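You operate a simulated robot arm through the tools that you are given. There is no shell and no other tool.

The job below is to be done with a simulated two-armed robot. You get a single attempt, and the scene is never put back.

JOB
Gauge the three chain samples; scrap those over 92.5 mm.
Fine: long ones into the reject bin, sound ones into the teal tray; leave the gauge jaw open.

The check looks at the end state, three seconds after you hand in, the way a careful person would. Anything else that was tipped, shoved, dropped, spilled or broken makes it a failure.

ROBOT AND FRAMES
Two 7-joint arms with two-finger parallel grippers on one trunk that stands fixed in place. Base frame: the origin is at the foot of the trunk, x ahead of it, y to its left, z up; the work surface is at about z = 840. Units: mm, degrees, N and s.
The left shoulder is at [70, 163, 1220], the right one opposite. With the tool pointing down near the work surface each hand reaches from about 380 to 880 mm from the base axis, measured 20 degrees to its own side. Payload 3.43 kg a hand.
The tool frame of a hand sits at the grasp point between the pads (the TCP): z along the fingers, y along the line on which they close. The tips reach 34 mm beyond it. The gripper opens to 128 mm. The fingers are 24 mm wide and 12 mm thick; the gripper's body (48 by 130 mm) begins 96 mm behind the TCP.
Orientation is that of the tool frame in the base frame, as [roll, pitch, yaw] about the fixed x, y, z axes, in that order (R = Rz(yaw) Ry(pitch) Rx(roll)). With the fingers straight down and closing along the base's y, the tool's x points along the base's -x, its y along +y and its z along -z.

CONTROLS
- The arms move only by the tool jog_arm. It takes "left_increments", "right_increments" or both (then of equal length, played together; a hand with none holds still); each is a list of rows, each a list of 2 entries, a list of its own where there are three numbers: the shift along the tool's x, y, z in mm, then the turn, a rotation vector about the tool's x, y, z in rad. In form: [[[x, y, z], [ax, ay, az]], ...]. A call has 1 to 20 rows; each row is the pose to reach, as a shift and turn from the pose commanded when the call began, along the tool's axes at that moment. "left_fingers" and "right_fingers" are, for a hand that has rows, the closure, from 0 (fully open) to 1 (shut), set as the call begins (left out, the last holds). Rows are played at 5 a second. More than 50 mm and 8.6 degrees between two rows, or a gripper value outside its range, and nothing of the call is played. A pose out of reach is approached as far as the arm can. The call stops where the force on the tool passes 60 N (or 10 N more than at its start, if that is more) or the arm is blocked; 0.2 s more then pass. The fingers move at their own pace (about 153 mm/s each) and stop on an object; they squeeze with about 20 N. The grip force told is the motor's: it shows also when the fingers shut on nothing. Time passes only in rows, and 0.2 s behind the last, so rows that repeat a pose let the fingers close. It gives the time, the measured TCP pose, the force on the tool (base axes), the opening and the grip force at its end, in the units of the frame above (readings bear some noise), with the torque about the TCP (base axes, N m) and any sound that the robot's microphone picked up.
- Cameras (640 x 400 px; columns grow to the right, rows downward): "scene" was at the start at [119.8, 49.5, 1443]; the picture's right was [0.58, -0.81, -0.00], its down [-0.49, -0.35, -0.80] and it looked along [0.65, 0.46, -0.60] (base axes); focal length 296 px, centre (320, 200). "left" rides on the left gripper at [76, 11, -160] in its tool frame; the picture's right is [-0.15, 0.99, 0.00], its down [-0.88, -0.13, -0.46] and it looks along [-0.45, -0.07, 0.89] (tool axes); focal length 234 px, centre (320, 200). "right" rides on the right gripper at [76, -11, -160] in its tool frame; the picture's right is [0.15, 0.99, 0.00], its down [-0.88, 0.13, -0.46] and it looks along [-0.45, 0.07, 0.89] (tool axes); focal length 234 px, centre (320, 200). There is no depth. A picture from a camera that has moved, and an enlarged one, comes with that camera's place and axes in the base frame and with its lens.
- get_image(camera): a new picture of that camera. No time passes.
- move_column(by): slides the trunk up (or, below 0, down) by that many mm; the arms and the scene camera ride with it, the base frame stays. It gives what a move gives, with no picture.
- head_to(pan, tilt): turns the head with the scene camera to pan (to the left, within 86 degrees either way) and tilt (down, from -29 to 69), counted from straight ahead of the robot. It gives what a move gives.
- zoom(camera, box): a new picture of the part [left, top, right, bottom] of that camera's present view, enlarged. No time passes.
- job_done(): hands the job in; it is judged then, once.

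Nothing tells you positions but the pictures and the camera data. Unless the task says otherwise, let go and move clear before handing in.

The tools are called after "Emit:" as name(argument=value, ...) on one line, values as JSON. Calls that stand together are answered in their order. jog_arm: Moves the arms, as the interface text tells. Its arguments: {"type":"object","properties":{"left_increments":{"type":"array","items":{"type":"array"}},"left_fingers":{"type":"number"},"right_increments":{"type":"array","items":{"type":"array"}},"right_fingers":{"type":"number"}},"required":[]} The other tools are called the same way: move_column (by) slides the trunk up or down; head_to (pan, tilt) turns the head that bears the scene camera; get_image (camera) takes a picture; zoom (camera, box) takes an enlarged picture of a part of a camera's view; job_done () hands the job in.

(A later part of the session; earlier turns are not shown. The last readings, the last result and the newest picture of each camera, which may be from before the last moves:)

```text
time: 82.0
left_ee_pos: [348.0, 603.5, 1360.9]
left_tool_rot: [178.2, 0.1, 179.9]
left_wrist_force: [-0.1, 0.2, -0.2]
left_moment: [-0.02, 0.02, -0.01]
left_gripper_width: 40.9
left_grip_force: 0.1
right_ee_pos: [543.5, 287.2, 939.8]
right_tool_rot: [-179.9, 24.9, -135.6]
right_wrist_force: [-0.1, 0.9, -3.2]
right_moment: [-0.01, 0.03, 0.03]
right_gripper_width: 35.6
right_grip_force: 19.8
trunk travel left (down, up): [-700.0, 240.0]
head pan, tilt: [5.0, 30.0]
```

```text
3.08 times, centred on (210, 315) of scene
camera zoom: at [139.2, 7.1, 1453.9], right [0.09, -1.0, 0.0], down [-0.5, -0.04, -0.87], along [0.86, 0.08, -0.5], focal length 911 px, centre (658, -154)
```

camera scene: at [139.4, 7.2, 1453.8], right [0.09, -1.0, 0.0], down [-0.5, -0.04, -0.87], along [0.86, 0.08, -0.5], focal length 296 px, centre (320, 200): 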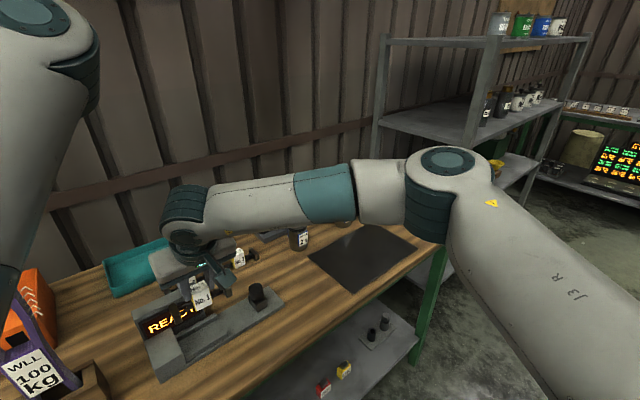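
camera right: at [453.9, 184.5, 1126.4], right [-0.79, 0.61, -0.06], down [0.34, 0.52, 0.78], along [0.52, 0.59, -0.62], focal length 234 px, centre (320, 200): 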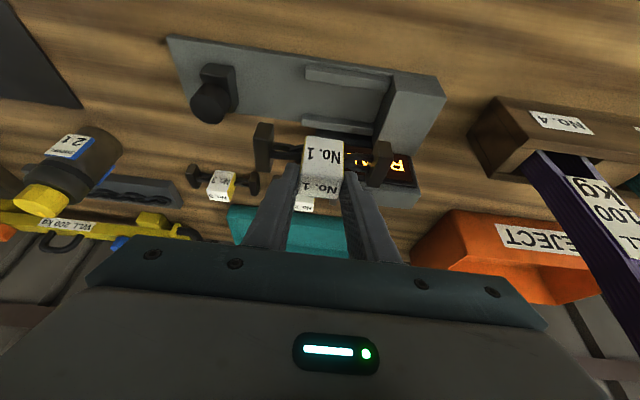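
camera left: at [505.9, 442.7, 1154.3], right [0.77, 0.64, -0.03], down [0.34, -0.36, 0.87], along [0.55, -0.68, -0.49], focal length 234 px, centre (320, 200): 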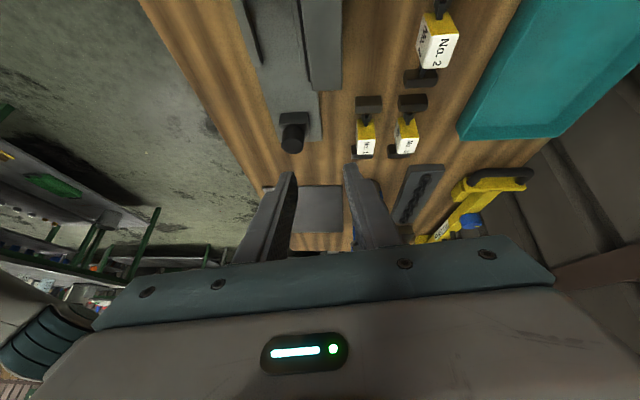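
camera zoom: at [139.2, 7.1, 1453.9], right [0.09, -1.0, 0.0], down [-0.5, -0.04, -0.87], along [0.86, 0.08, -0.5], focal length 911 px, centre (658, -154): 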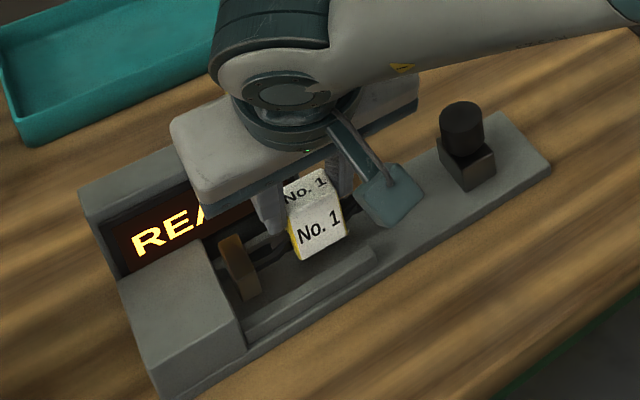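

Emit:
zoom(camera="right", box=[250, 90, 430, 200])

Emit:
zoom(camera="scene", box=[160, 285, 250, 355])

```text
3.56 times, centred on (340, 145) of right
camera zoom: at [454.3, 184.4, 1051.4], right [-0.79, 0.61, -0.06], down [0.34, 0.52, 0.78], along [0.51, 0.6, -0.62], focal length 833 px, centre (249, 396)
```

zoom: 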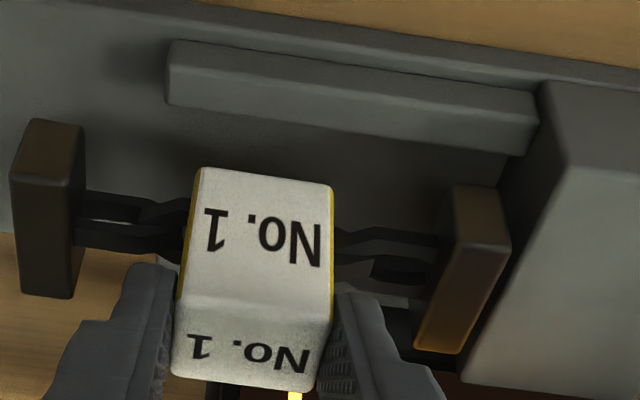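

```text
5.71 times, centred on (205, 320) of scene
camera zoom: at [139.2, 7.1, 1453.9], right [0.09, -1.0, 0.0], down [-0.5, -0.04, -0.87], along [0.86, 0.08, -0.5], focal length 1692 px, centre (977, -486)
```

zoom: 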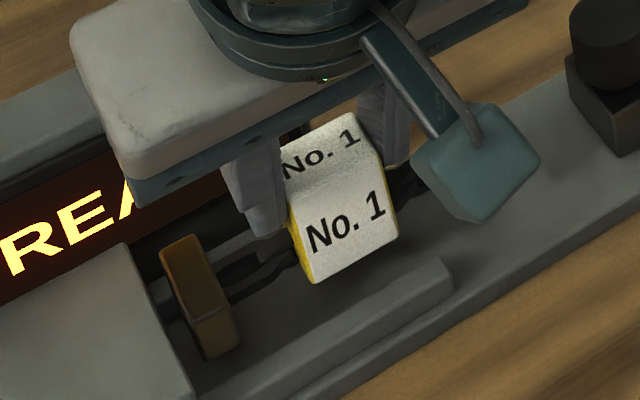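

The sample sits about 7 mm too near the front rail. I'll shift it back to centre and lower to just above the rails for a parallax-free check.

Emit:
jog_arm(right_increments=[[[-6, 0, 3], [0, 0, 0]], [[-2, 0, 12], [0, 0, 0]], [[-2, 0, 12], [0, 0, 0]]])

Emit:
zoom(camera="right", box=[250, 90, 430, 200])

Emit:
zoom(camera="scene", box=[160, 285, 250, 355])

```text
time: 82.8
left_ee_pos: [347.1, 603.2, 1361.1]
left_tool_rot: [178.3, 0.1, 179.8]
left_wrist_force: [-0.1, 0.1, -0.1]
left_moment: [0.03, -0.02, 0.01]
left_gripper_width: 40.9
left_grip_force: 0.0
right_ee_pos: [550.2, 292.9, 929.6]
right_tool_rot: [-179.9, 25.1, -135.6]
right_wrist_force: [0.4, 0.6, 1.3]
right_moment: [0.18, 0.02, -0.05]
right_gripper_width: 35.6
right_grip_force: 20.3
trunk travel left (down, up): [-700.0, 240.0]
head pan, tilt: [5.0, 30.0]
```

```text
3.56 times, centred on (340, 145) of right
camera zoom: at [459.6, 189.5, 1041.3], right [-0.79, 0.61, -0.06], down [0.34, 0.52, 0.79], along [0.52, 0.6, -0.62], focal length 833 px, centre (249, 396)
```

zoom: 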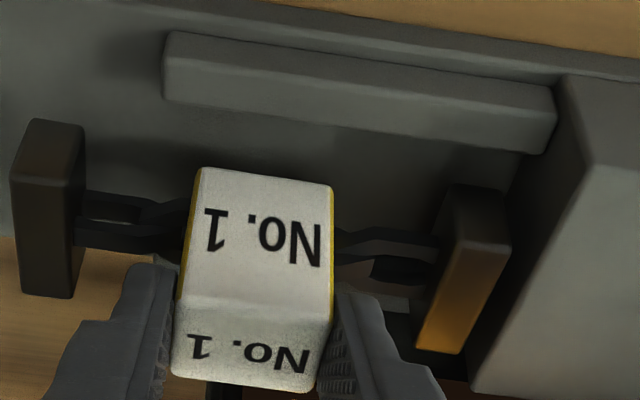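

```text
5.71 times, centred on (205, 320) of scene
camera zoom: at [139.0, 7.0, 1454.0], right [0.09, -1.0, 0.0], down [-0.5, -0.04, -0.87], along [0.86, 0.08, -0.5], focal length 1692 px, centre (977, -486)
```

zoom: 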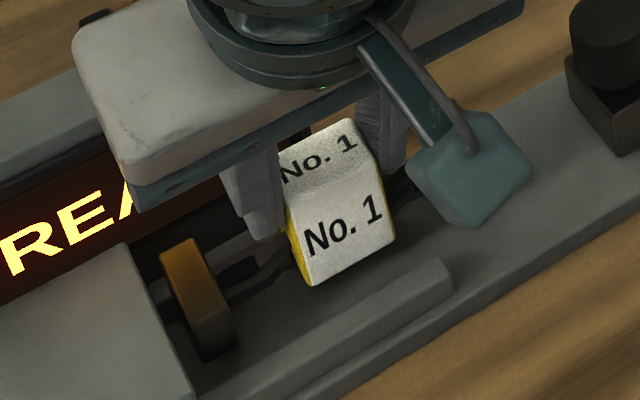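

A light contact shows on the rear-rail side: the rails are a bit taller than I assumed, which threw off my estimate. I'll lift slightly, move the sample back toward the front and look again.

Emit:
jog_arm(right_increments=[[[-3, 0, -6], [0, 0, 0]], [[6, 0, -10], [0, 0, 0]], [[6, 0, -10], [0, 0, 0]]])

Emit:
zoom(camera="right", box=[250, 90, 430, 200])

Emit:
zoom(camera="scene", box=[160, 285, 250, 355])

```text
time: 83.6
left_ee_pos: [348.9, 603.1, 1361.4]
left_tool_rot: [178.4, 0.0, 179.9]
left_wrist_force: [-0.5, 0.6, 0.1]
left_moment: [-0.01, -0.01, 0.03]
left_gripper_width: 41.0
left_grip_force: 0.0
right_ee_pos: [542.0, 286.8, 935.0]
right_tool_rot: [-179.8, 25.0, -135.6]
right_wrist_force: [0.1, 1.0, -2.7]
right_moment: [-0.03, -0.01, -0.01]
right_gripper_width: 35.9
right_grip_force: 20.0
trunk travel left (down, up): [-700.0, 240.0]
head pan, tilt: [5.0, 30.0]
```

```text
3.56 times, centred on (340, 145) of right
camera zoom: at [452.3, 183.7, 1046.7], right [-0.79, 0.61, -0.06], down [0.34, 0.52, 0.78], along [0.51, 0.59, -0.62], focal length 833 px, centre (249, 396)
```

zoom: 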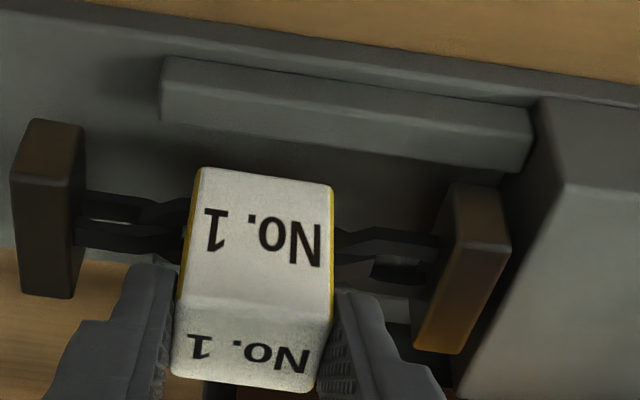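

```text
5.71 times, centred on (205, 320) of scene
camera zoom: at [139.6, 7.4, 1453.8], right [0.09, -1.0, 0.0], down [-0.5, -0.04, -0.87], along [0.86, 0.08, -0.5], focal length 1692 px, centre (977, -486)
```

zoom: 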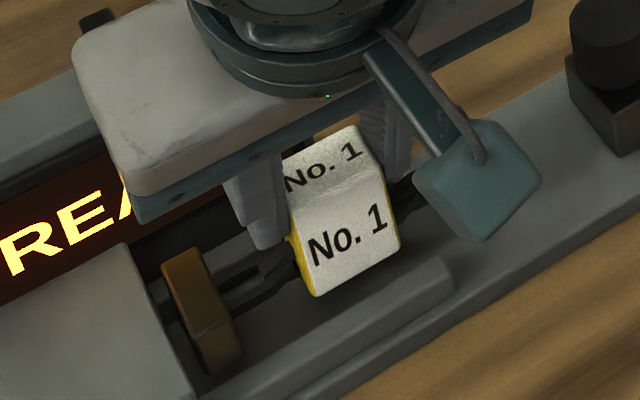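

Emit:
jog_arm(right_increments=[[[-2, 0, 1], [0, 0, 0]], [[0, 0, 5], [0, 0, 0]], [[1, 0, 7], [0, 0, 0]], [[2, 0, 10], [0, 0, 0]], [[2, 0, 10], [0, 0, 0]]])

Emit:
zoom(camera="right", box=[250, 90, 430, 200])

Emit:
zoom(camera="scene", box=[160, 285, 250, 355])

```text
time: 84.8
left_ee_pos: [347.7, 603.7, 1362.1]
left_tool_rot: [178.2, 0.2, 179.9]
left_wrist_force: [-0.4, -0.7, -0.3]
left_moment: [0.01, 0.0, 0.02]
left_gripper_width: 41.1
left_grip_force: 0.0
right_ee_pos: [545.5, 287.1, 924.8]
right_tool_rot: [-179.9, 24.9, -135.6]
right_wrist_force: [0.3, -0.1, -2.3]
right_moment: [-0.04, 0.01, 0.02]
right_gripper_width: 35.7
right_grip_force: 20.0
trunk travel left (down, up): [-700.0, 240.0]
head pan, tilt: [5.0, 30.0]
```

```text
3.56 times, centred on (340, 145) of right
camera zoom: at [454.6, 184.7, 1037.0], right [-0.79, 0.61, -0.06], down [0.34, 0.52, 0.78], along [0.51, 0.6, -0.62], focal length 833 px, centre (249, 396)
```

zoom: 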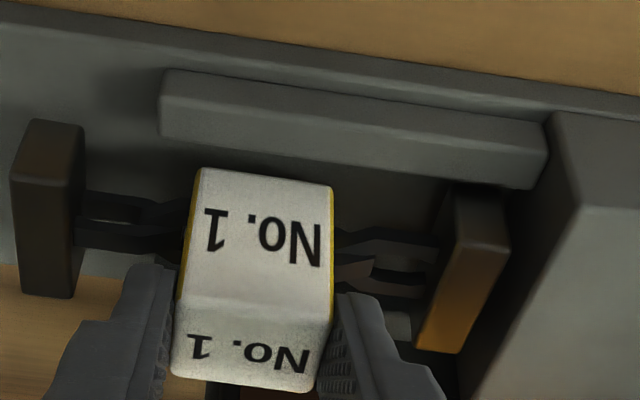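

```text
5.71 times, centred on (205, 320) of scene
camera zoom: at [139.4, 7.1, 1453.8], right [0.09, -1.0, 0.0], down [-0.5, -0.04, -0.87], along [0.86, 0.08, -0.5], focal length 1692 px, centre (977, -486)
```

zoom: 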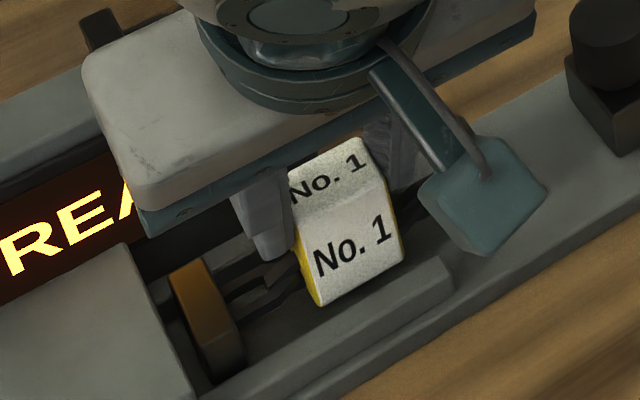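

Emit:
jog_arm(right_increments=[[[1, 0, 3], [0, 0, 0]], [[3, 0, 6], [0, 0, 0]], [[4, 0, 9], [0, 0, 0]], [[4, 0, 9], [0, 0, 0]]])

Emit:
zoom(camera="right", box=[250, 90, 430, 200])

Emit:
zoom(camera="scene", box=[160, 285, 250, 355])

```text
time: 85.8
left_ee_pos: [347.9, 603.9, 1360.3]
left_tool_rot: [178.3, 0.1, 179.9]
left_wrist_force: [0.9, -0.4, -0.3]
left_moment: [-0.01, 0.0, 0.02]
left_gripper_width: 41.1
left_grip_force: 0.2
right_ee_pos: [544.0, 287.2, 914.9]
right_tool_rot: [-179.9, 25.1, -135.6]
right_wrist_force: [0.1, -0.5, -0.1]
right_moment: [-0.09, -0.01, -0.02]
right_gripper_width: 35.9
right_grip_force: 19.5
trunk travel left (down, up): [-700.0, 240.0]
head pan, tilt: [5.0, 30.0]
```

```text
3.56 times, centred on (340, 145) of right
camera zoom: at [455.1, 184.7, 1027.5], right [-0.79, 0.61, -0.06], down [0.34, 0.52, 0.78], along [0.52, 0.6, -0.62], focal length 833 px, centre (249, 396)
```

zoom: 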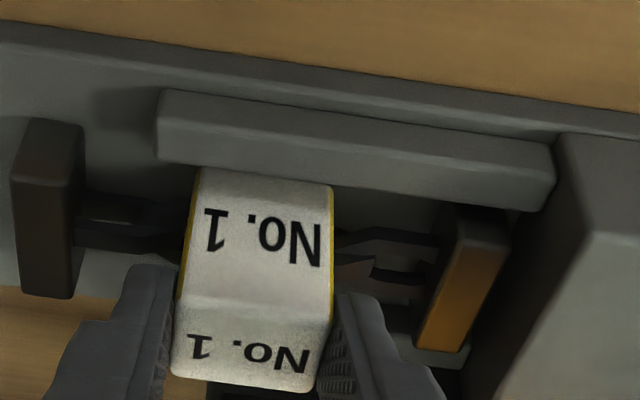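

```text
5.71 times, centred on (205, 320) of scene
camera zoom: at [139.1, 6.9, 1453.9], right [0.09, -1.0, 0.0], down [-0.5, -0.04, -0.87], along [0.86, 0.08, -0.5], focal length 1692 px, centre (977, -486)
```

zoom: 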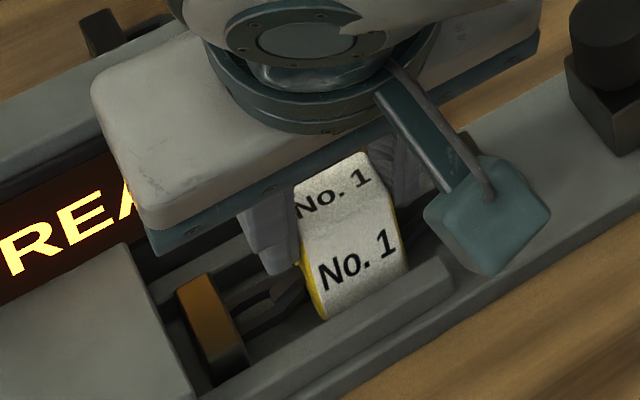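

Emit:
jog_arm(right_increments=[[[0.5, 0, 1], [0, 0, 0]], [[1, 0, 2], [0, 0, 0]], [[1, 0, 2], [0, 0, 0]]])

```text
time: 86.6
left_ee_pos: [346.9, 600.5, 1362.4]
left_tool_rot: [178.1, 0.2, 179.9]
left_wrist_force: [-0.7, -0.1, 0.0]
left_moment: [0.01, -0.02, -0.01]
left_gripper_width: 40.9
left_grip_force: 0.0
right_ee_pos: [545.5, 287.9, 914.4]
right_tool_rot: [-179.9, 25.2, -135.8]
right_wrist_force: [6.6, 0.2, 16.3]
right_moment: [0.24, -0.15, -0.02]
right_gripper_width: 36.0
right_grip_force: 20.0
trunk travel left (down, up): [-700.0, 240.0]
head pan, tilt: [5.0, 30.0]
```

The sample is seated on the plate. I'll release it and lift the hand straight up.

Emit:
jog_arm(right_increments=[[[0, 0, -1], [0, 0, 0]], [[0, 0, -1], [0, 0, 0]], [[0, 0, -1], [0, 0, 0]]], right_fingers=0.6)

Emit:
jog_arm(right_increments=[[[-4, 0, -9], [0, 0, 0]], [[-13, 0, -27], [0, 0, 0]], [[-25, 0, -54], [0, 0, 0]], [[-38, 0, -82], [0, 0, 0]], [[-38, 0, -82], [0, 0, 0]]])

Emit:
get_image(camera="right")

Emit:
zoom(camera="scene", box=[130, 250, 290, 380])

```text
time: 87.4
left_ee_pos: [348.5, 604.5, 1360.1]
left_tool_rot: [178.3, 0.1, 179.9]
left_wrist_force: [0.7, 0.3, 0.2]
left_moment: [-0.02, -0.01, 0.01]
left_gripper_width: 40.7
left_grip_force: 0.1
right_ee_pos: [542.8, 288.7, 912.9]
right_tool_rot: [-179.9, 24.9, -135.6]
right_wrist_force: [-0.1, -0.9, -0.4]
right_moment: [-0.03, 0.0, -0.01]
right_gripper_width: 51.1
right_grip_force: 0.1
trunk travel left (down, up): [-700.0, 240.0]
head pan, tilt: [5.0, 30.0]
```

```text
time: 88.6
left_ee_pos: [348.6, 604.3, 1361.8]
left_tool_rot: [178.3, 0.1, 179.9]
left_wrist_force: [0.4, 0.5, 0.4]
left_moment: [-0.03, 0.03, 0.01]
left_gripper_width: 41.3
left_grip_force: 0.0
right_ee_pos: [543.7, 288.4, 1002.1]
right_tool_rot: [-179.8, 24.9, -135.5]
right_wrist_force: [-0.5, -0.2, 0.4]
right_moment: [0.0, 0.02, 0.02]
right_gripper_width: 51.0
right_grip_force: 0.1
trunk travel left (down, up): [-700.0, 240.0]
head pan, tilt: [5.0, 30.0]
```

```text
taken
camera right: at [454.0, 185.9, 1114.6], right [-0.79, 0.61, -0.06], down [0.34, 0.52, 0.78], along [0.51, 0.6, -0.62], focal length 234 px, centre (320, 200)
```

right: 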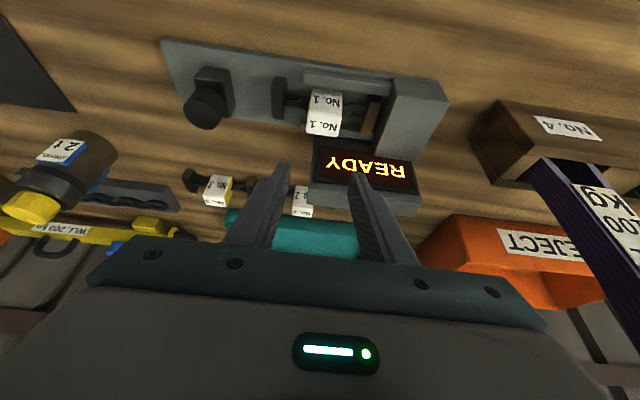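

```text
3.08 times, centred on (210, 315) of scene
camera zoom: at [139.5, 7.1, 1453.8], right [0.09, -1.0, 0.0], down [-0.5, -0.04, -0.87], along [0.86, 0.08, -0.5], focal length 911 px, centre (658, -154)
```

zoom: 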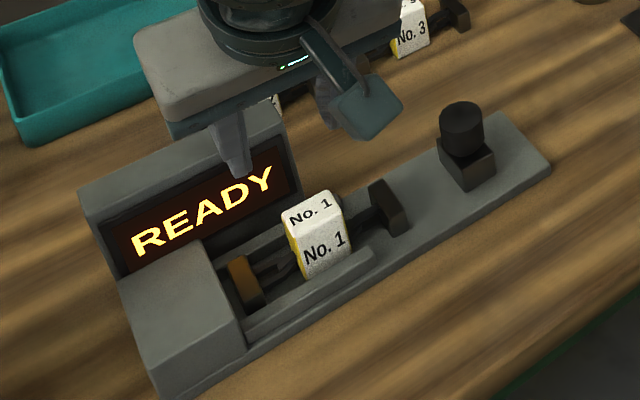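

No. 1 lies in the channel. Next I'll move the right hand over the jaw knob.

Emit:
jog_arm(right_increments=[[[0, -25, 0], [0, 0, 0]], [[-1, -50, 0], [0, 0, 0]], [[-1, -75, 1], [0, 0, 0]], [[-2, -100, 1], [0, 0, 0]], [[-2, -123, 1], [0, 0, 0]], [[-2, -123, 1], [0, 0, 0]]], right_fingers=0.53)

Emit:
zoom(camera="right", box=[230, 60, 430, 220])

Emit:
zoom(camera="scene", box=[130, 250, 290, 380])

```text
time: 90.0
left_ee_pos: [347.2, 604.2, 1361.2]
left_tool_rot: [178.4, 0.2, 179.9]
left_wrist_force: [0.2, 0.6, 0.0]
left_moment: [-0.01, 0.0, 0.01]
left_gripper_width: 40.9
left_grip_force: 0.1
right_ee_pos: [629.9, 200.0, 1004.0]
right_tool_rot: [-180.0, 24.9, -135.6]
right_wrist_force: [-0.2, -0.1, 1.1]
right_moment: [-0.02, 0.02, -0.01]
right_gripper_width: 60.1
right_grip_force: 0.1
trunk travel left (down, up): [-700.0, 240.0]
head pan, tilt: [5.0, 30.0]
```

```text
2.50 times, centred on (330, 140) of right
camera zoom: at [541.0, 97.2, 1115.6], right [-0.79, 0.61, -0.06], down [0.34, 0.52, 0.78], along [0.51, 0.6, -0.62], focal length 585 px, centre (295, 350)
```

zoom: 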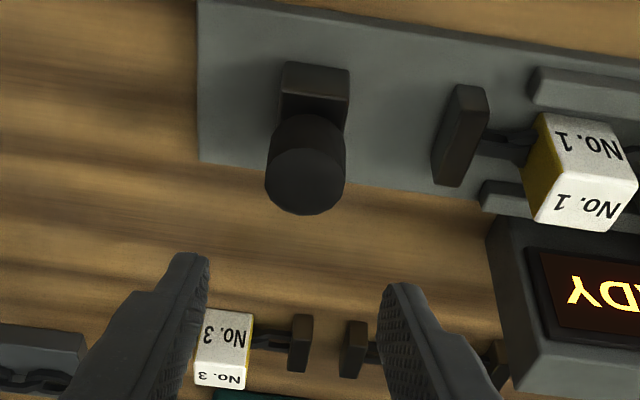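

```text
3.08 times, centred on (210, 315) of scene
camera zoom: at [138.8, 7.5, 1453.9], right [0.09, -1.0, 0.0], down [-0.5, -0.04, -0.87], along [0.86, 0.08, -0.5], focal length 911 px, centre (658, -154)
```

zoom: 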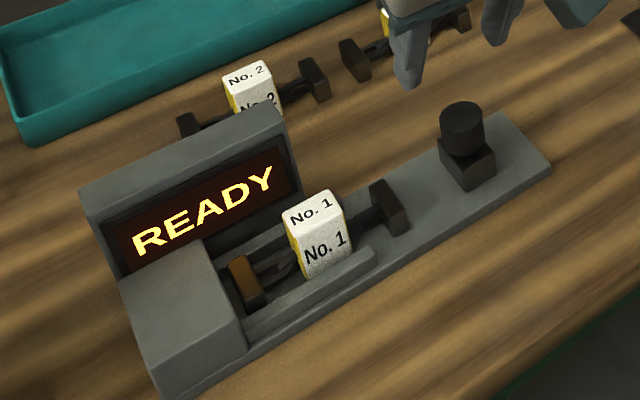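

The knob is at (637, 208), as predicted. I'll go down around it and grip it.

Emit:
jog_arm(right_increments=[[[12, 0, 27], [0, 0, 0]], [[24, 0, 52], [0, 0, 0]], [[32, 0, 70], [0, 0, 0]], [[37, 0, 79], [0, 0, 0]], [[37, 0, 79], [0, 0, 0]]])

Emit:
jog_arm(right_increments=[[[0, 0, 0], [0, 0, 0]], [[0, 0, 0], [0, 0, 0]], [[0, 0, 0], [0, 0, 0]]], right_fingers=1)

Emit:
zoom(camera="right", box=[230, 60, 430, 220])

Emit:
zoom(camera="scene", box=[130, 250, 290, 380])

```text
time: 91.2
left_ee_pos: [347.7, 602.5, 1360.6]
left_tool_rot: [178.3, 0.1, 180.0]
left_wrist_force: [0.5, -1.1, -0.7]
left_moment: [-0.04, 0.0, 0.01]
left_gripper_width: 41.1
left_grip_force: 0.1
right_ee_pos: [631.0, 200.3, 918.9]
right_tool_rot: [-179.9, 25.0, -135.5]
right_wrist_force: [0.9, -0.3, -0.3]
right_moment: [0.04, 0.0, 0.0]
right_gripper_width: 60.1
right_grip_force: 0.1
trunk travel left (down, up): [-700.0, 240.0]
head pan, tilt: [5.0, 30.0]
```

```text
time: 92.0
left_ee_pos: [348.5, 603.1, 1360.0]
left_tool_rot: [178.3, 0.0, 179.9]
left_wrist_force: [-0.2, 0.5, 0.7]
left_moment: [-0.01, -0.01, -0.01]
left_gripper_width: 41.1
left_grip_force: 0.0
right_ee_pos: [631.3, 200.8, 919.5]
right_tool_rot: [-179.9, 25.0, -135.5]
right_wrist_force: [1.3, -1.2, -0.9]
right_moment: [0.08, -0.04, -0.07]
right_gripper_width: 33.5
right_grip_force: 44.9
trunk travel left (down, up): [-700.0, 240.0]
head pan, tilt: [5.0, 30.0]
```

```text
2.50 times, centred on (330, 140) of right
camera zoom: at [541.2, 97.6, 1030.7], right [-0.79, 0.61, -0.06], down [0.34, 0.52, 0.78], along [0.52, 0.6, -0.62], focal length 585 px, centre (295, 350)
```

zoom: 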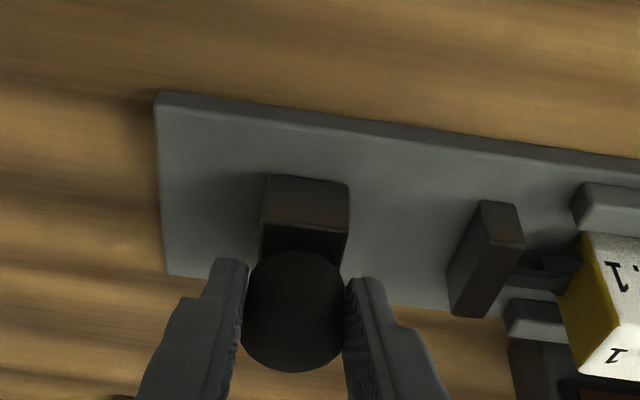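

```text
3.08 times, centred on (210, 315) of scene
camera zoom: at [139.3, 6.8, 1453.9], right [0.09, -1.0, 0.0], down [-0.5, -0.04, -0.87], along [0.86, 0.08, -0.5], focal length 911 px, centre (658, -154)
```

zoom: 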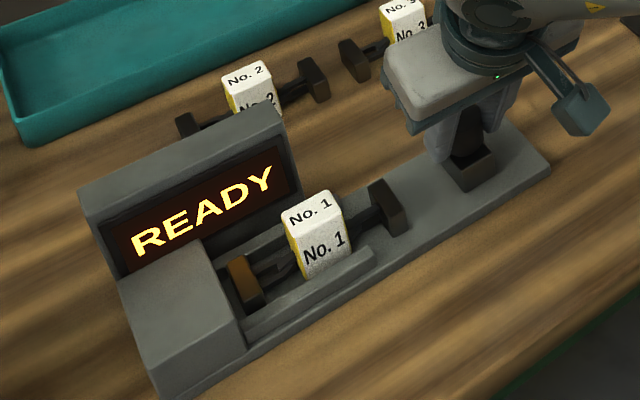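

The knob is gripped. I'll slide the jaw toward the sample in small steps and watch the force.

Emit:
jog_arm(right_increments=[[[0, 6, 0], [0, 0, 0]], [[0, 12, 0], [0, 0, 0]], [[0, 18, 0], [0, 0, 0]], [[0, 24, 0], [0, 0, 0]], [[0, 30, 0], [0, 0, 0]], [[0, 36, 0], [0, 0, 0]], [[0, 36, 0], [0, 0, 0]]])

Emit:
zoom(camera="scene", box=[130, 250, 290, 380])

```text
time: 93.6
left_ee_pos: [346.4, 602.2, 1362.2]
left_tool_rot: [178.3, 0.2, 179.9]
left_wrist_force: [-0.4, 0.3, 0.6]
left_moment: [-0.01, -0.01, 0.03]
left_gripper_width: 41.1
left_grip_force: 0.1
right_ee_pos: [605.0, 227.2, 918.9]
right_tool_rot: [-179.9, 25.1, -135.6]
right_wrist_force: [-5.4, -4.4, 14.6]
right_moment: [-0.21, 0.73, -0.08]
right_gripper_width: 33.5
right_grip_force: 44.7
trunk travel left (down, up): [-700.0, 240.0]
head pan, tilt: [5.0, 30.0]
```

```text
3.08 times, centred on (210, 315) of scene
camera zoom: at [136.7, 5.5, 1454.2], right [0.09, -1.0, 0.0], down [-0.5, -0.04, -0.87], along [0.86, 0.08, -0.5], focal length 911 px, centre (658, -154)
```

zoom: 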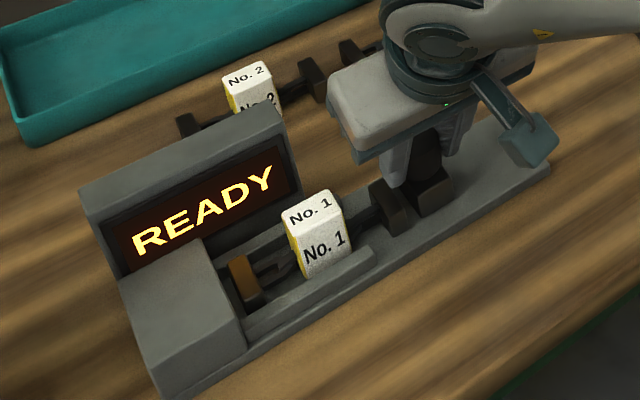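

Emit:
jog_arm(right_increments=[[[0, 3, 0], [0, 0, 0]], [[0, 6, 0], [0, 0, 0]], [[0, 9, 0], [0, 0, 0]], [[0, 12, 0], [0, 0, 0]], [[0, 12, 0], [0, 0, 0]]])

Emit:
zoom(camera="scene", box=[130, 250, 290, 380])

Emit:
zoom(camera="right", box=[230, 60, 430, 220])

```text
time: 94.8
left_ee_pos: [345.8, 602.6, 1363.3]
left_tool_rot: [178.2, 0.2, 179.9]
left_wrist_force: [-0.9, -0.2, -0.6]
left_moment: [-0.02, 0.01, 0.0]
left_gripper_width: 41.1
left_grip_force: 0.1
right_ee_pos: [597.0, 234.4, 919.4]
right_tool_rot: [-179.8, 25.2, -135.6]
right_wrist_force: [4.0, 1.7, 21.8]
right_moment: [0.34, 0.15, -0.22]
right_gripper_width: 33.8
right_grip_force: 45.0
trunk travel left (down, up): [-700.0, 240.0]
head pan, tilt: [5.0, 30.0]
```

```text
3.08 times, centred on (210, 315) of scene
camera zoom: at [137.4, 6.2, 1454.2], right [0.09, -1.0, 0.0], down [-0.5, -0.04, -0.87], along [0.86, 0.08, -0.5], focal length 911 px, centre (658, -154)
```

zoom: 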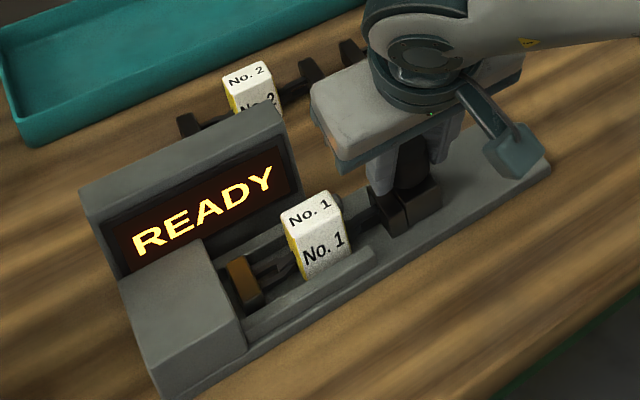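

```text
2.50 times, centred on (330, 140) of right
camera zoom: at [506.6, 131.4, 1030.1], right [-0.79, 0.61, -0.06], down [0.34, 0.52, 0.79], along [0.52, 0.6, -0.61], focal length 585 px, centre (295, 350)
```

zoom: 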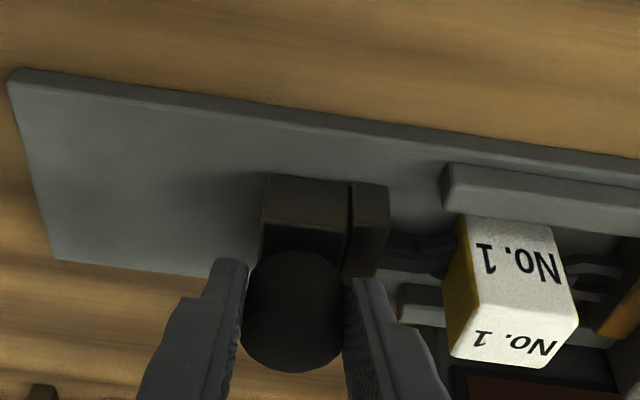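

Emit:
jog_arm(right_increments=[[[-0.5, 3, -1], [0, 0, 0]], [[-0.5, 6, -1], [0, 0, 0]], [[-0.5, 9, -1], [0, 0, 0]], [[-0.5, 12, -1], [0, 0, 0]], [[-0.5, 12, -1], [0, 0, 0]]])

Emit:
zoom(camera="scene", box=[130, 250, 290, 380])

Emit:
zoom(camera="right", box=[230, 60, 430, 220])

```text
time: 96.0
left_ee_pos: [348.8, 599.1, 1363.3]
left_tool_rot: [178.1, 0.1, 179.9]
left_wrist_force: [-0.8, 0.6, -0.2]
left_moment: [-0.01, 0.0, -0.02]
left_gripper_width: 40.9
left_grip_force: 0.0
right_ee_pos: [591.3, 238.8, 918.3]
right_tool_rot: [-179.7, 25.0, -135.9]
right_wrist_force: [17.8, -16.9, 21.0]
right_moment: [-0.44, -0.52, -0.52]
right_gripper_width: 34.0
right_grip_force: 44.7
trunk travel left (down, up): [-700.0, 240.0]
head pan, tilt: [5.0, 30.0]
```

```text
3.08 times, centred on (210, 315) of scene
camera zoom: at [139.7, 2.9, 1453.9], right [0.09, -1.0, 0.0], down [-0.5, -0.04, -0.87], along [0.86, 0.08, -0.5], focal length 911 px, centre (658, -154)
```

zoom: 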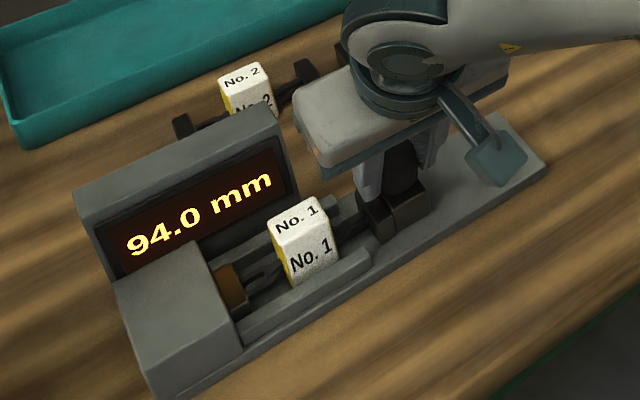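

```text
2.50 times, centred on (330, 140) of right
camera zoom: at [501.5, 137.0, 1030.4], right [-0.78, 0.62, -0.07], down [0.34, 0.52, 0.79], along [0.52, 0.59, -0.62], focal length 585 px, centre (295, 350)
```

zoom: 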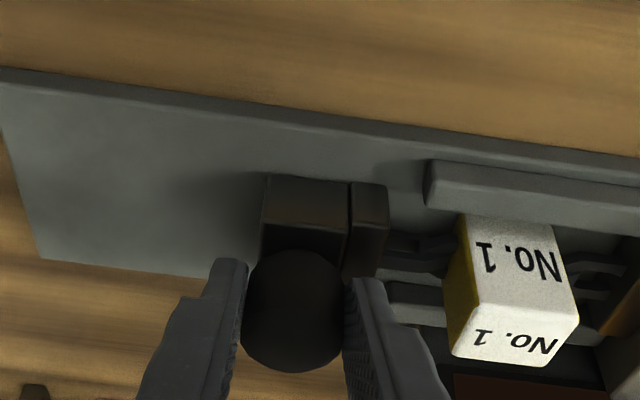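

The gauge now shows about 94.0 mm. I'll press a little more to confirm it's fully seated and read the display close up.

Emit:
zoom(camera="scene", box=[145, 285, 210, 345])

Emit:
jog_arm(right_increments=[[[0, 2, 0], [0, 0, 0]], [[0, 2, 0], [0, 0, 0]], [[0, 2, 0], [0, 0, 0]]])

Emit:
zoom(camera="scene", box=[145, 285, 210, 345])

```text
6.67 times, centred on (178, 315) of scene
camera zoom: at [139.7, 2.9, 1453.9], right [0.09, -1.0, 0.0], down [-0.5, -0.04, -0.87], along [0.86, 0.08, -0.5], focal length 1974 px, centre (1270, -567)
```

zoom: 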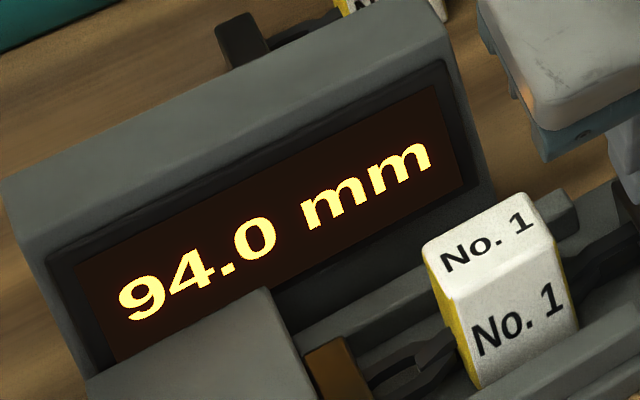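

```text
time: 96.8
left_ee_pos: [349.1, 597.1, 1363.0]
left_tool_rot: [177.9, 0.1, 179.9]
left_wrist_force: [0.1, 0.1, 0.0]
left_moment: [0.01, -0.03, -0.01]
left_gripper_width: 41.0
left_grip_force: 0.1
right_ee_pos: [591.9, 239.4, 919.0]
right_tool_rot: [-179.8, 25.2, -136.0]
right_wrist_force: [24.5, -30.2, 21.9]
right_moment: [-0.58, -0.54, -0.47]
right_gripper_width: 33.7
right_grip_force: 45.2
trunk travel left (down, up): [-700.0, 240.0]
head pan, tilt: [5.0, 30.0]
```

```text
6.67 times, centred on (178, 315) of scene
camera zoom: at [140.4, 1.1, 1453.8], right [0.09, -1.0, 0.0], down [-0.5, -0.04, -0.87], along [0.86, 0.08, -0.5], focal length 1974 px, centre (1270, -567)
```

zoom: 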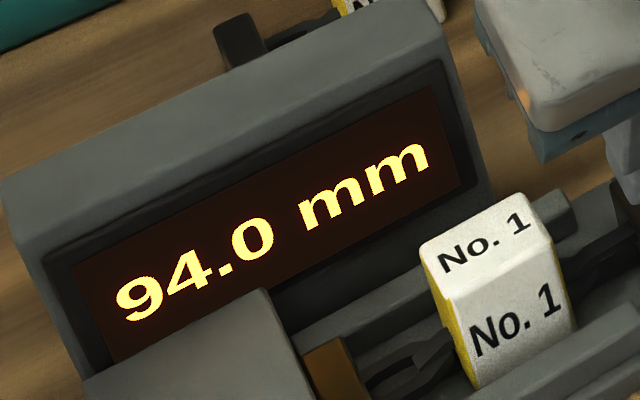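

No. 1 reads a stable 94.0 mm, so it goes in the reject bin. I'll slide the jaw back open, release the knob and lift.

Emit:
jog_arm(right_increments=[[[0, -8, 0], [0, 0, 0]], [[0, -16, 0], [0, 0, 0]], [[0, -24, 0], [0, 0, 0]], [[0, -32, 0], [0, 0, 0]], [[0, -40, 0], [0, 0, 0]], [[0, -48, 0], [0, 0, 0]], [[0, -56, 0], [0, 0, 0]], [[0, -62, 0], [0, 0, 0]], [[0, -62, 0], [0, 0, 0]]])

Emit:
jog_arm(right_increments=[[[0, 0, 0], [0, 0, 0]], [[0, 0, 0], [0, 0, 0]]], right_fingers=0.53)

Emit:
zoom(camera="scene", box=[130, 250, 290, 380])

```text
time: 98.8
left_ee_pos: [347.0, 603.5, 1361.2]
left_tool_rot: [178.3, 0.1, 179.9]
left_wrist_force: [-0.8, 1.0, 0.2]
left_moment: [0.02, 0.0, -0.03]
left_gripper_width: 41.0
left_grip_force: 0.0
right_ee_pos: [629.5, 200.7, 919.1]
right_tool_rot: [-179.8, 25.0, -135.7]
right_wrist_force: [0.7, 0.7, 9.4]
right_moment: [0.13, 0.46, -0.02]
right_gripper_width: 33.7
right_grip_force: 45.2
trunk travel left (down, up): [-700.0, 240.0]
head pan, tilt: [5.0, 30.0]
```

```text
time: 99.4
left_ee_pos: [347.3, 603.8, 1360.9]
left_tool_rot: [178.3, 0.2, 179.9]
left_wrist_force: [0.0, -0.9, -0.3]
left_moment: [-0.03, 0.01, 0.01]
left_gripper_width: 41.1
left_grip_force: 0.0
right_ee_pos: [630.5, 201.4, 918.1]
right_tool_rot: [-179.9, 24.8, -135.6]
right_wrist_force: [1.0, -0.3, -1.1]
right_moment: [0.02, 0.02, 0.06]
right_gripper_width: 60.1
right_grip_force: 0.2
trunk travel left (down, up): [-700.0, 240.0]
head pan, tilt: [5.0, 30.0]
```

```text
3.08 times, centred on (210, 315) of scene
camera zoom: at [138.8, 6.8, 1453.9], right [0.09, -1.0, 0.0], down [-0.5, -0.04, -0.87], along [0.86, 0.08, -0.5], focal length 911 px, centre (658, -154)
```

zoom: 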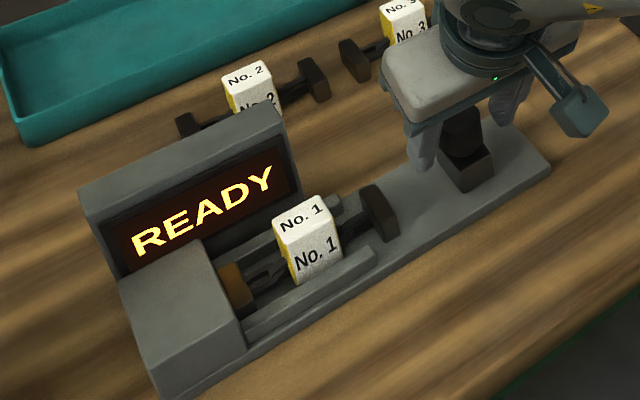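

The jaw is open and the display is back to READY. I'll move the right hand back over No. 1.

Emit:
jog_arm(right_increments=[[[-13, 0, -27], [0, 0, 0]], [[-25, 0, -54], [0, 0, 0]], [[-38, 0, -82], [0, 0, 0]], [[-38, 22, -82], [0, 0, 0]], [[-38, 44, -82], [0, 0, 0]], [[-37, 66, -82], [0, 0, 0]], [[-37, 88, -82], [0, 0, 0]], [[-37, 110, -82], [0, 0, 0]], [[-37, 133, -82], [0, 0, 0]], [[-37, 133, -82], [0, 0, 0]]], right_fingers=0.578)

Emit:
zoom(camera="right", box=[230, 60, 430, 220])

```text
time: 101.6
left_ee_pos: [348.3, 602.0, 1361.4]
left_tool_rot: [178.2, 0.1, 179.8]
left_wrist_force: [1.5, 0.3, 0.1]
left_moment: [0.03, 0.06, 0.0]
left_gripper_width: 41.0
left_grip_force: 0.1
right_ee_pos: [538.0, 295.9, 1007.1]
right_tool_rot: [-179.9, 25.0, -135.5]
right_wrist_force: [-0.2, 0.3, 0.6]
right_moment: [0.03, -0.01, -0.03]
right_gripper_width: 54.0
right_grip_force: 0.0
trunk travel left (down, up): [-700.0, 240.0]
head pan, tilt: [5.0, 30.0]
```

```text
2.50 times, centred on (330, 140) of right
camera zoom: at [447.9, 192.9, 1118.2], right [-0.79, 0.61, -0.06], down [0.34, 0.52, 0.78], along [0.52, 0.6, -0.62], focal length 585 px, centre (295, 350)
```

zoom: 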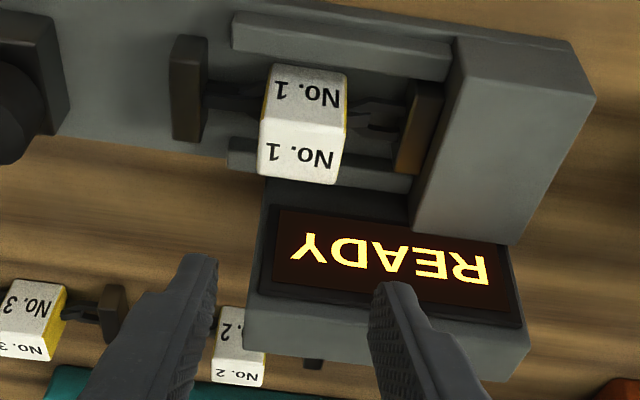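

Emit:
jog_arm(right_increments=[[[12, -1, 26], [0, 0, 0]], [[24, -2, 51], [0, 0, 0]], [[33, -2, 70], [0, 0, 0]], [[39, -2, 84], [0, 0, 0]], [[39, -2, 84], [0, 0, 0]]])

Emit:
zoom(camera="right", box=[230, 80, 430, 230])

```text
time: 102.8
left_ee_pos: [348.2, 603.8, 1360.8]
left_tool_rot: [178.2, 0.1, 179.9]
left_wrist_force: [0.5, -0.4, 0.5]
left_moment: [0.01, -0.02, 0.03]
left_gripper_width: 41.0
left_grip_force: 0.1
right_ee_pos: [539.3, 294.9, 915.1]
right_tool_rot: [-179.9, 25.0, -135.6]
right_wrist_force: [-0.9, -0.7, 0.8]
right_moment: [-0.01, 0.0, -0.02]
right_gripper_width: 53.8
right_grip_force: 0.0
trunk travel left (down, up): [-700.0, 240.0]
head pan, tilt: [5.0, 30.0]
```

```text
2.67 times, centred on (330, 155) of right
camera zoom: at [449.8, 192.5, 1026.5], right [-0.79, 0.61, -0.06], down [0.34, 0.52, 0.78], along [0.52, 0.6, -0.62], focal length 624 px, centre (293, 320)
```

zoom: 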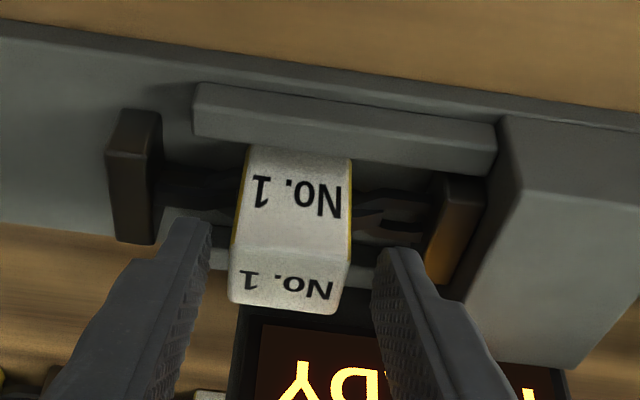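

Emit:
jog_arm(right_increments=[[[0, 0, 0], [0, 0, 0]], [[0, 0, 0], [0, 0, 0]], [[0, 0, 0], [0, 0, 0]]], right_fingers=1)

Emit:
jog_arm(right_increments=[[[-4, 0, -9], [0, 0, 0]], [[-13, 0, -27], [0, 0, 0]], [[-25, 0, -54], [0, 0, 0]], [[-42, 0, -91], [0, 0, 0]], [[-55, 0, -118], [0, 0, 0]], [[-55, 0, -118], [0, 0, 0]]])

Emit:
get_image(camera="right")

Emit:
get_image(camera="scene")

```text
time: 103.6
left_ee_pos: [348.9, 601.6, 1361.7]
left_tool_rot: [178.2, 0.0, 179.9]
left_wrist_force: [-0.2, 0.7, -1.1]
left_moment: [-0.04, 0.0, 0.0]
left_gripper_width: 40.9
left_grip_force: 0.1
right_ee_pos: [542.9, 294.1, 915.4]
right_tool_rot: [-179.9, 25.1, -135.8]
right_wrist_force: [6.8, -7.7, -0.1]
right_moment: [-0.2, -0.25, 0.12]
right_gripper_width: 35.7
right_grip_force: 20.6
trunk travel left (down, up): [-700.0, 240.0]
head pan, tilt: [5.0, 30.0]
```

```text
time: 105.0
left_ee_pos: [347.7, 603.1, 1361.5]
left_tool_rot: [178.3, 0.1, 179.9]
left_wrist_force: [-0.7, -0.4, 0.6]
left_moment: [-0.01, 0.05, 0.01]
left_gripper_width: 40.9
left_grip_force: 0.1
right_ee_pos: [540.6, 294.3, 1045.5]
right_tool_rot: [-180.0, 24.9, -135.6]
right_wrist_force: [-0.5, -0.1, -3.1]
right_moment: [-0.04, 0.02, 0.0]
right_gripper_width: 35.8
right_grip_force: 19.7
trunk travel left (down, up): [-700.0, 240.0]
head pan, tilt: [5.0, 30.0]
```

```text
taken
camera right: at [450.5, 191.9, 1156.3], right [-0.79, 0.61, -0.06], down [0.34, 0.52, 0.78], along [0.51, 0.6, -0.62], focal length 234 px, centre (320, 200)
```

right: 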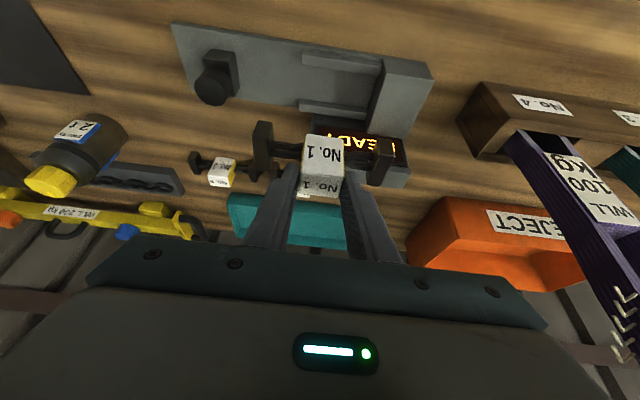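

```text
taken
camera scene: at [139.5, 7.6, 1453.8], right [0.09, -1.0, 0.0], down [-0.5, -0.04, -0.87], along [0.86, 0.08, -0.5], focal length 296 px, centre (320, 200)
```

scene: 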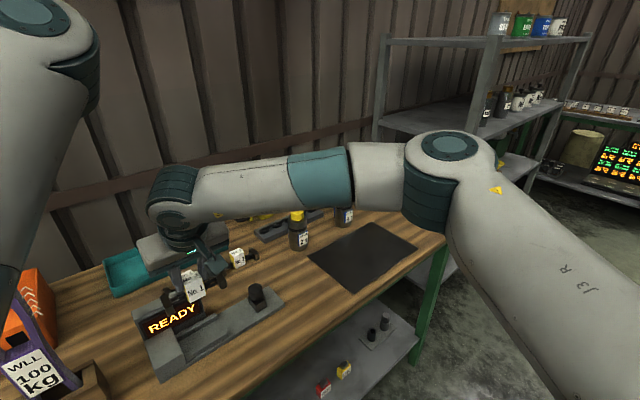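

No. 1 is lifted. I'll carry it to the free space near its original slot, where the left hand can pick it up for the bin.

Emit:
jog_arm(right_increments=[[[-17, 13, 8], [0, 0, 0]], [[-33, 26, 15], [0, 0, 0]], [[-49, 40, 23], [0, 0, 0]], [[-66, 53, 31], [0, 0, 0]], [[-82, 66, 38], [0, 0, 0]], [[-99, 79, 46], [0, 0, 0]], [[-115, 92, 54], [0, 0, 0]], [[-131, 106, 61], [0, 0, 0]], [[-148, 119, 69], [0, 0, 0]], [[-148, 119, 69], [0, 0, 0]]])

Emit:
get_image(camera="right")

Emit:
get_image(camera="scene")

```text
time: 107.2
left_ee_pos: [348.5, 603.7, 1360.9]
left_tool_rot: [178.3, 0.1, 180.0]
left_wrist_force: [-0.1, 0.5, 0.2]
left_moment: [-0.03, -0.02, 0.0]
left_gripper_width: 41.2
left_grip_force: 0.1
right_ee_pos: [557.5, 365.3, 1043.3]
right_tool_rot: [-180.0, 24.9, -135.6]
right_wrist_force: [0.3, 0.1, -3.3]
right_moment: [-0.01, 0.01, -0.01]
right_gripper_width: 35.7
right_grip_force: 20.3
right hand out of reach, approached as far as the arm can: row 4, 5, 6, 7, 8, 9, 10
trunk travel left (down, up): [-700.0, 240.0]
head pan, tilt: [5.0, 30.0]
```

```text
taken
camera right: at [468.5, 262.0, 1154.8], right [-0.79, 0.61, -0.06], down [0.34, 0.52, 0.78], along [0.51, 0.6, -0.62], focal length 234 px, centre (320, 200)
```

right: 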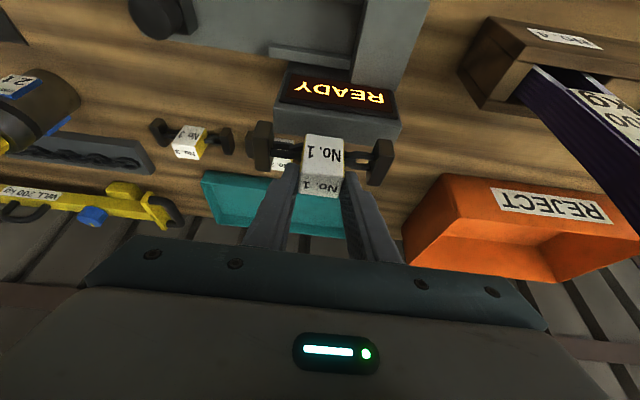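

```text
taken
camera scene: at [139.3, 7.0, 1453.8], right [0.09, -1.0, 0.0], down [-0.5, -0.04, -0.87], along [0.86, 0.08, -0.5], focal length 296 px, centre (320, 200)
```

scene: 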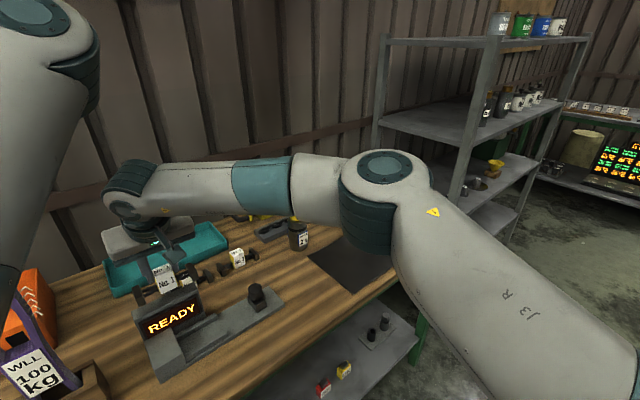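

The right arm can't go that far left, but both arms can reach the area around No. 3's slot. I'll set No. 1 down in front of No. 3 for now and bring it to the hand-off slot later.

Emit:
jog_arm(right_increments=[[[-4, -22, 2], [0, 0, 0]], [[-8, -45, 4], [0, 0, 0]], [[-13, -67, 6], [0, 0, 0]], [[-17, -90, 8], [0, 0, 0]], [[-21, -112, 10], [0, 0, 0]], [[-25, -135, 12], [0, 0, 0]], [[-29, -157, 14], [0, 0, 0]], [[-33, -180, 16], [0, 0, 0]], [[-38, -202, 18], [0, 0, 0]], [[-38, -202, 18], [0, 0, 0]]])

Emit:
get_image(camera="right")

Emit:
zoom(camera="scene", box=[180, 190, 320, 310])

```text
time: 109.4
left_ee_pos: [347.9, 604.0, 1361.2]
left_tool_rot: [178.3, 0.1, 179.9]
left_wrist_force: [-0.6, -1.1, -1.1]
left_moment: [0.0, -0.02, -0.02]
left_gripper_width: 40.9
left_grip_force: 0.0
right_ee_pos: [727.0, 251.9, 1040.9]
right_tool_rot: [-180.0, 24.9, -135.5]
right_wrist_force: [-0.1, 0.0, -2.3]
right_moment: [-0.01, -0.01, 0.02]
right_gripper_width: 35.8
right_grip_force: 19.8
trunk travel left (down, up): [-700.0, 240.0]
head pan, tilt: [5.0, 30.0]
```

```text
taken
camera right: at [637.4, 148.4, 1152.4], right [-0.79, 0.61, -0.06], down [0.34, 0.52, 0.78], along [0.51, 0.6, -0.62], focal length 234 px, centre (320, 200)
```

right: 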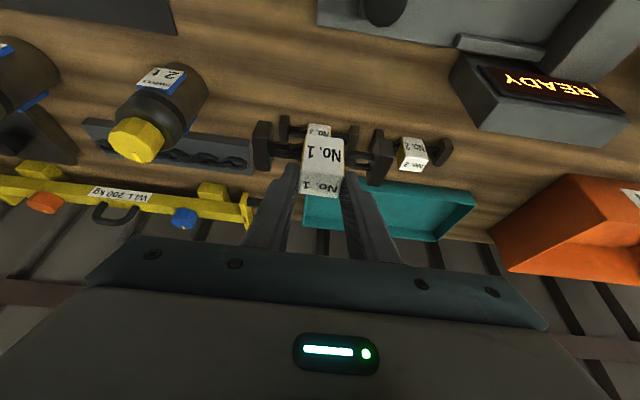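

```text
3.33 times, centred on (250, 250) of scene
camera zoom: at [139.2, 7.4, 1453.9], right [0.09, -1.0, 0.0], down [-0.5, -0.04, -0.87], along [0.86, 0.08, -0.5], focal length 987 px, centre (553, 33)
```

zoom: 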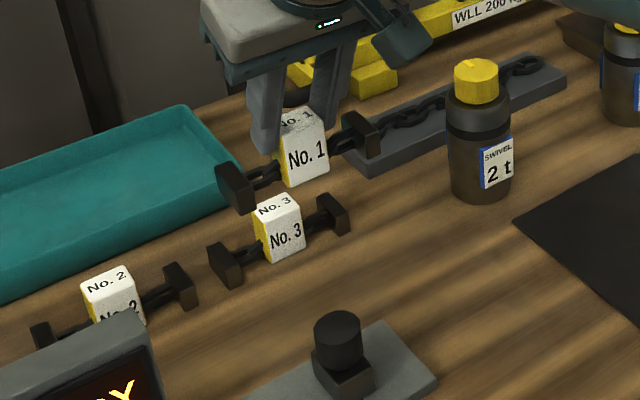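

Emit:
jog_arm(right_increments=[[[17, 0, 36], [0, 0, 0]], [[34, 0, 72], [0, 0, 0]], [[47, 0, 100], [0, 0, 0]], [[53, 0, 114], [0, 0, 0]], [[57, 0, 121], [0, 0, 0]], [[58, 0, 124], [0, 0, 0]], [[58, 0, 124], [0, 0, 0]]])

Emit:
zoom(camera="scene", box=[180, 210, 320, 310])

```text
time: 111.0
left_ee_pos: [348.4, 603.3, 1361.1]
left_tool_rot: [178.3, 0.2, 179.9]
left_wrist_force: [0.3, -0.9, -0.2]
left_moment: [-0.02, 0.0, 0.01]
left_gripper_width: 41.0
left_grip_force: 0.0
right_ee_pos: [724.2, 254.6, 902.9]
right_tool_rot: [-179.9, 24.9, -135.5]
right_wrist_force: [-0.1, -0.3, -2.5]
right_moment: [-0.05, 0.03, -0.02]
right_gripper_width: 35.6
right_grip_force: 20.1
trunk travel left (down, up): [-700.0, 240.0]
head pan, tilt: [5.0, 30.0]
```

```text
4.00 times, centred on (250, 260) of scene
camera zoom: at [139.5, 7.1, 1453.8], right [0.09, -1.0, 0.0], down [-0.5, -0.04, -0.87], along [0.86, 0.08, -0.5], focal length 1184 px, centre (600, -40)
```

zoom: 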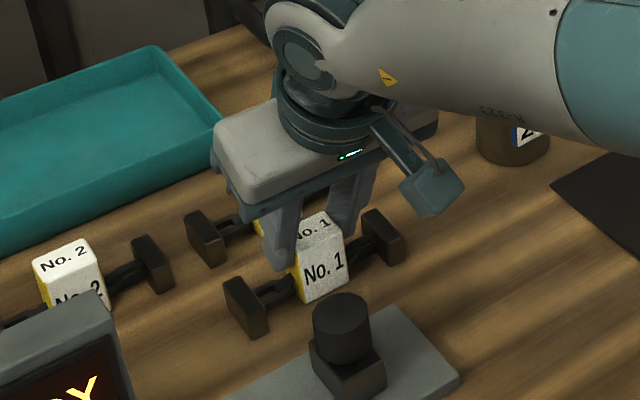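

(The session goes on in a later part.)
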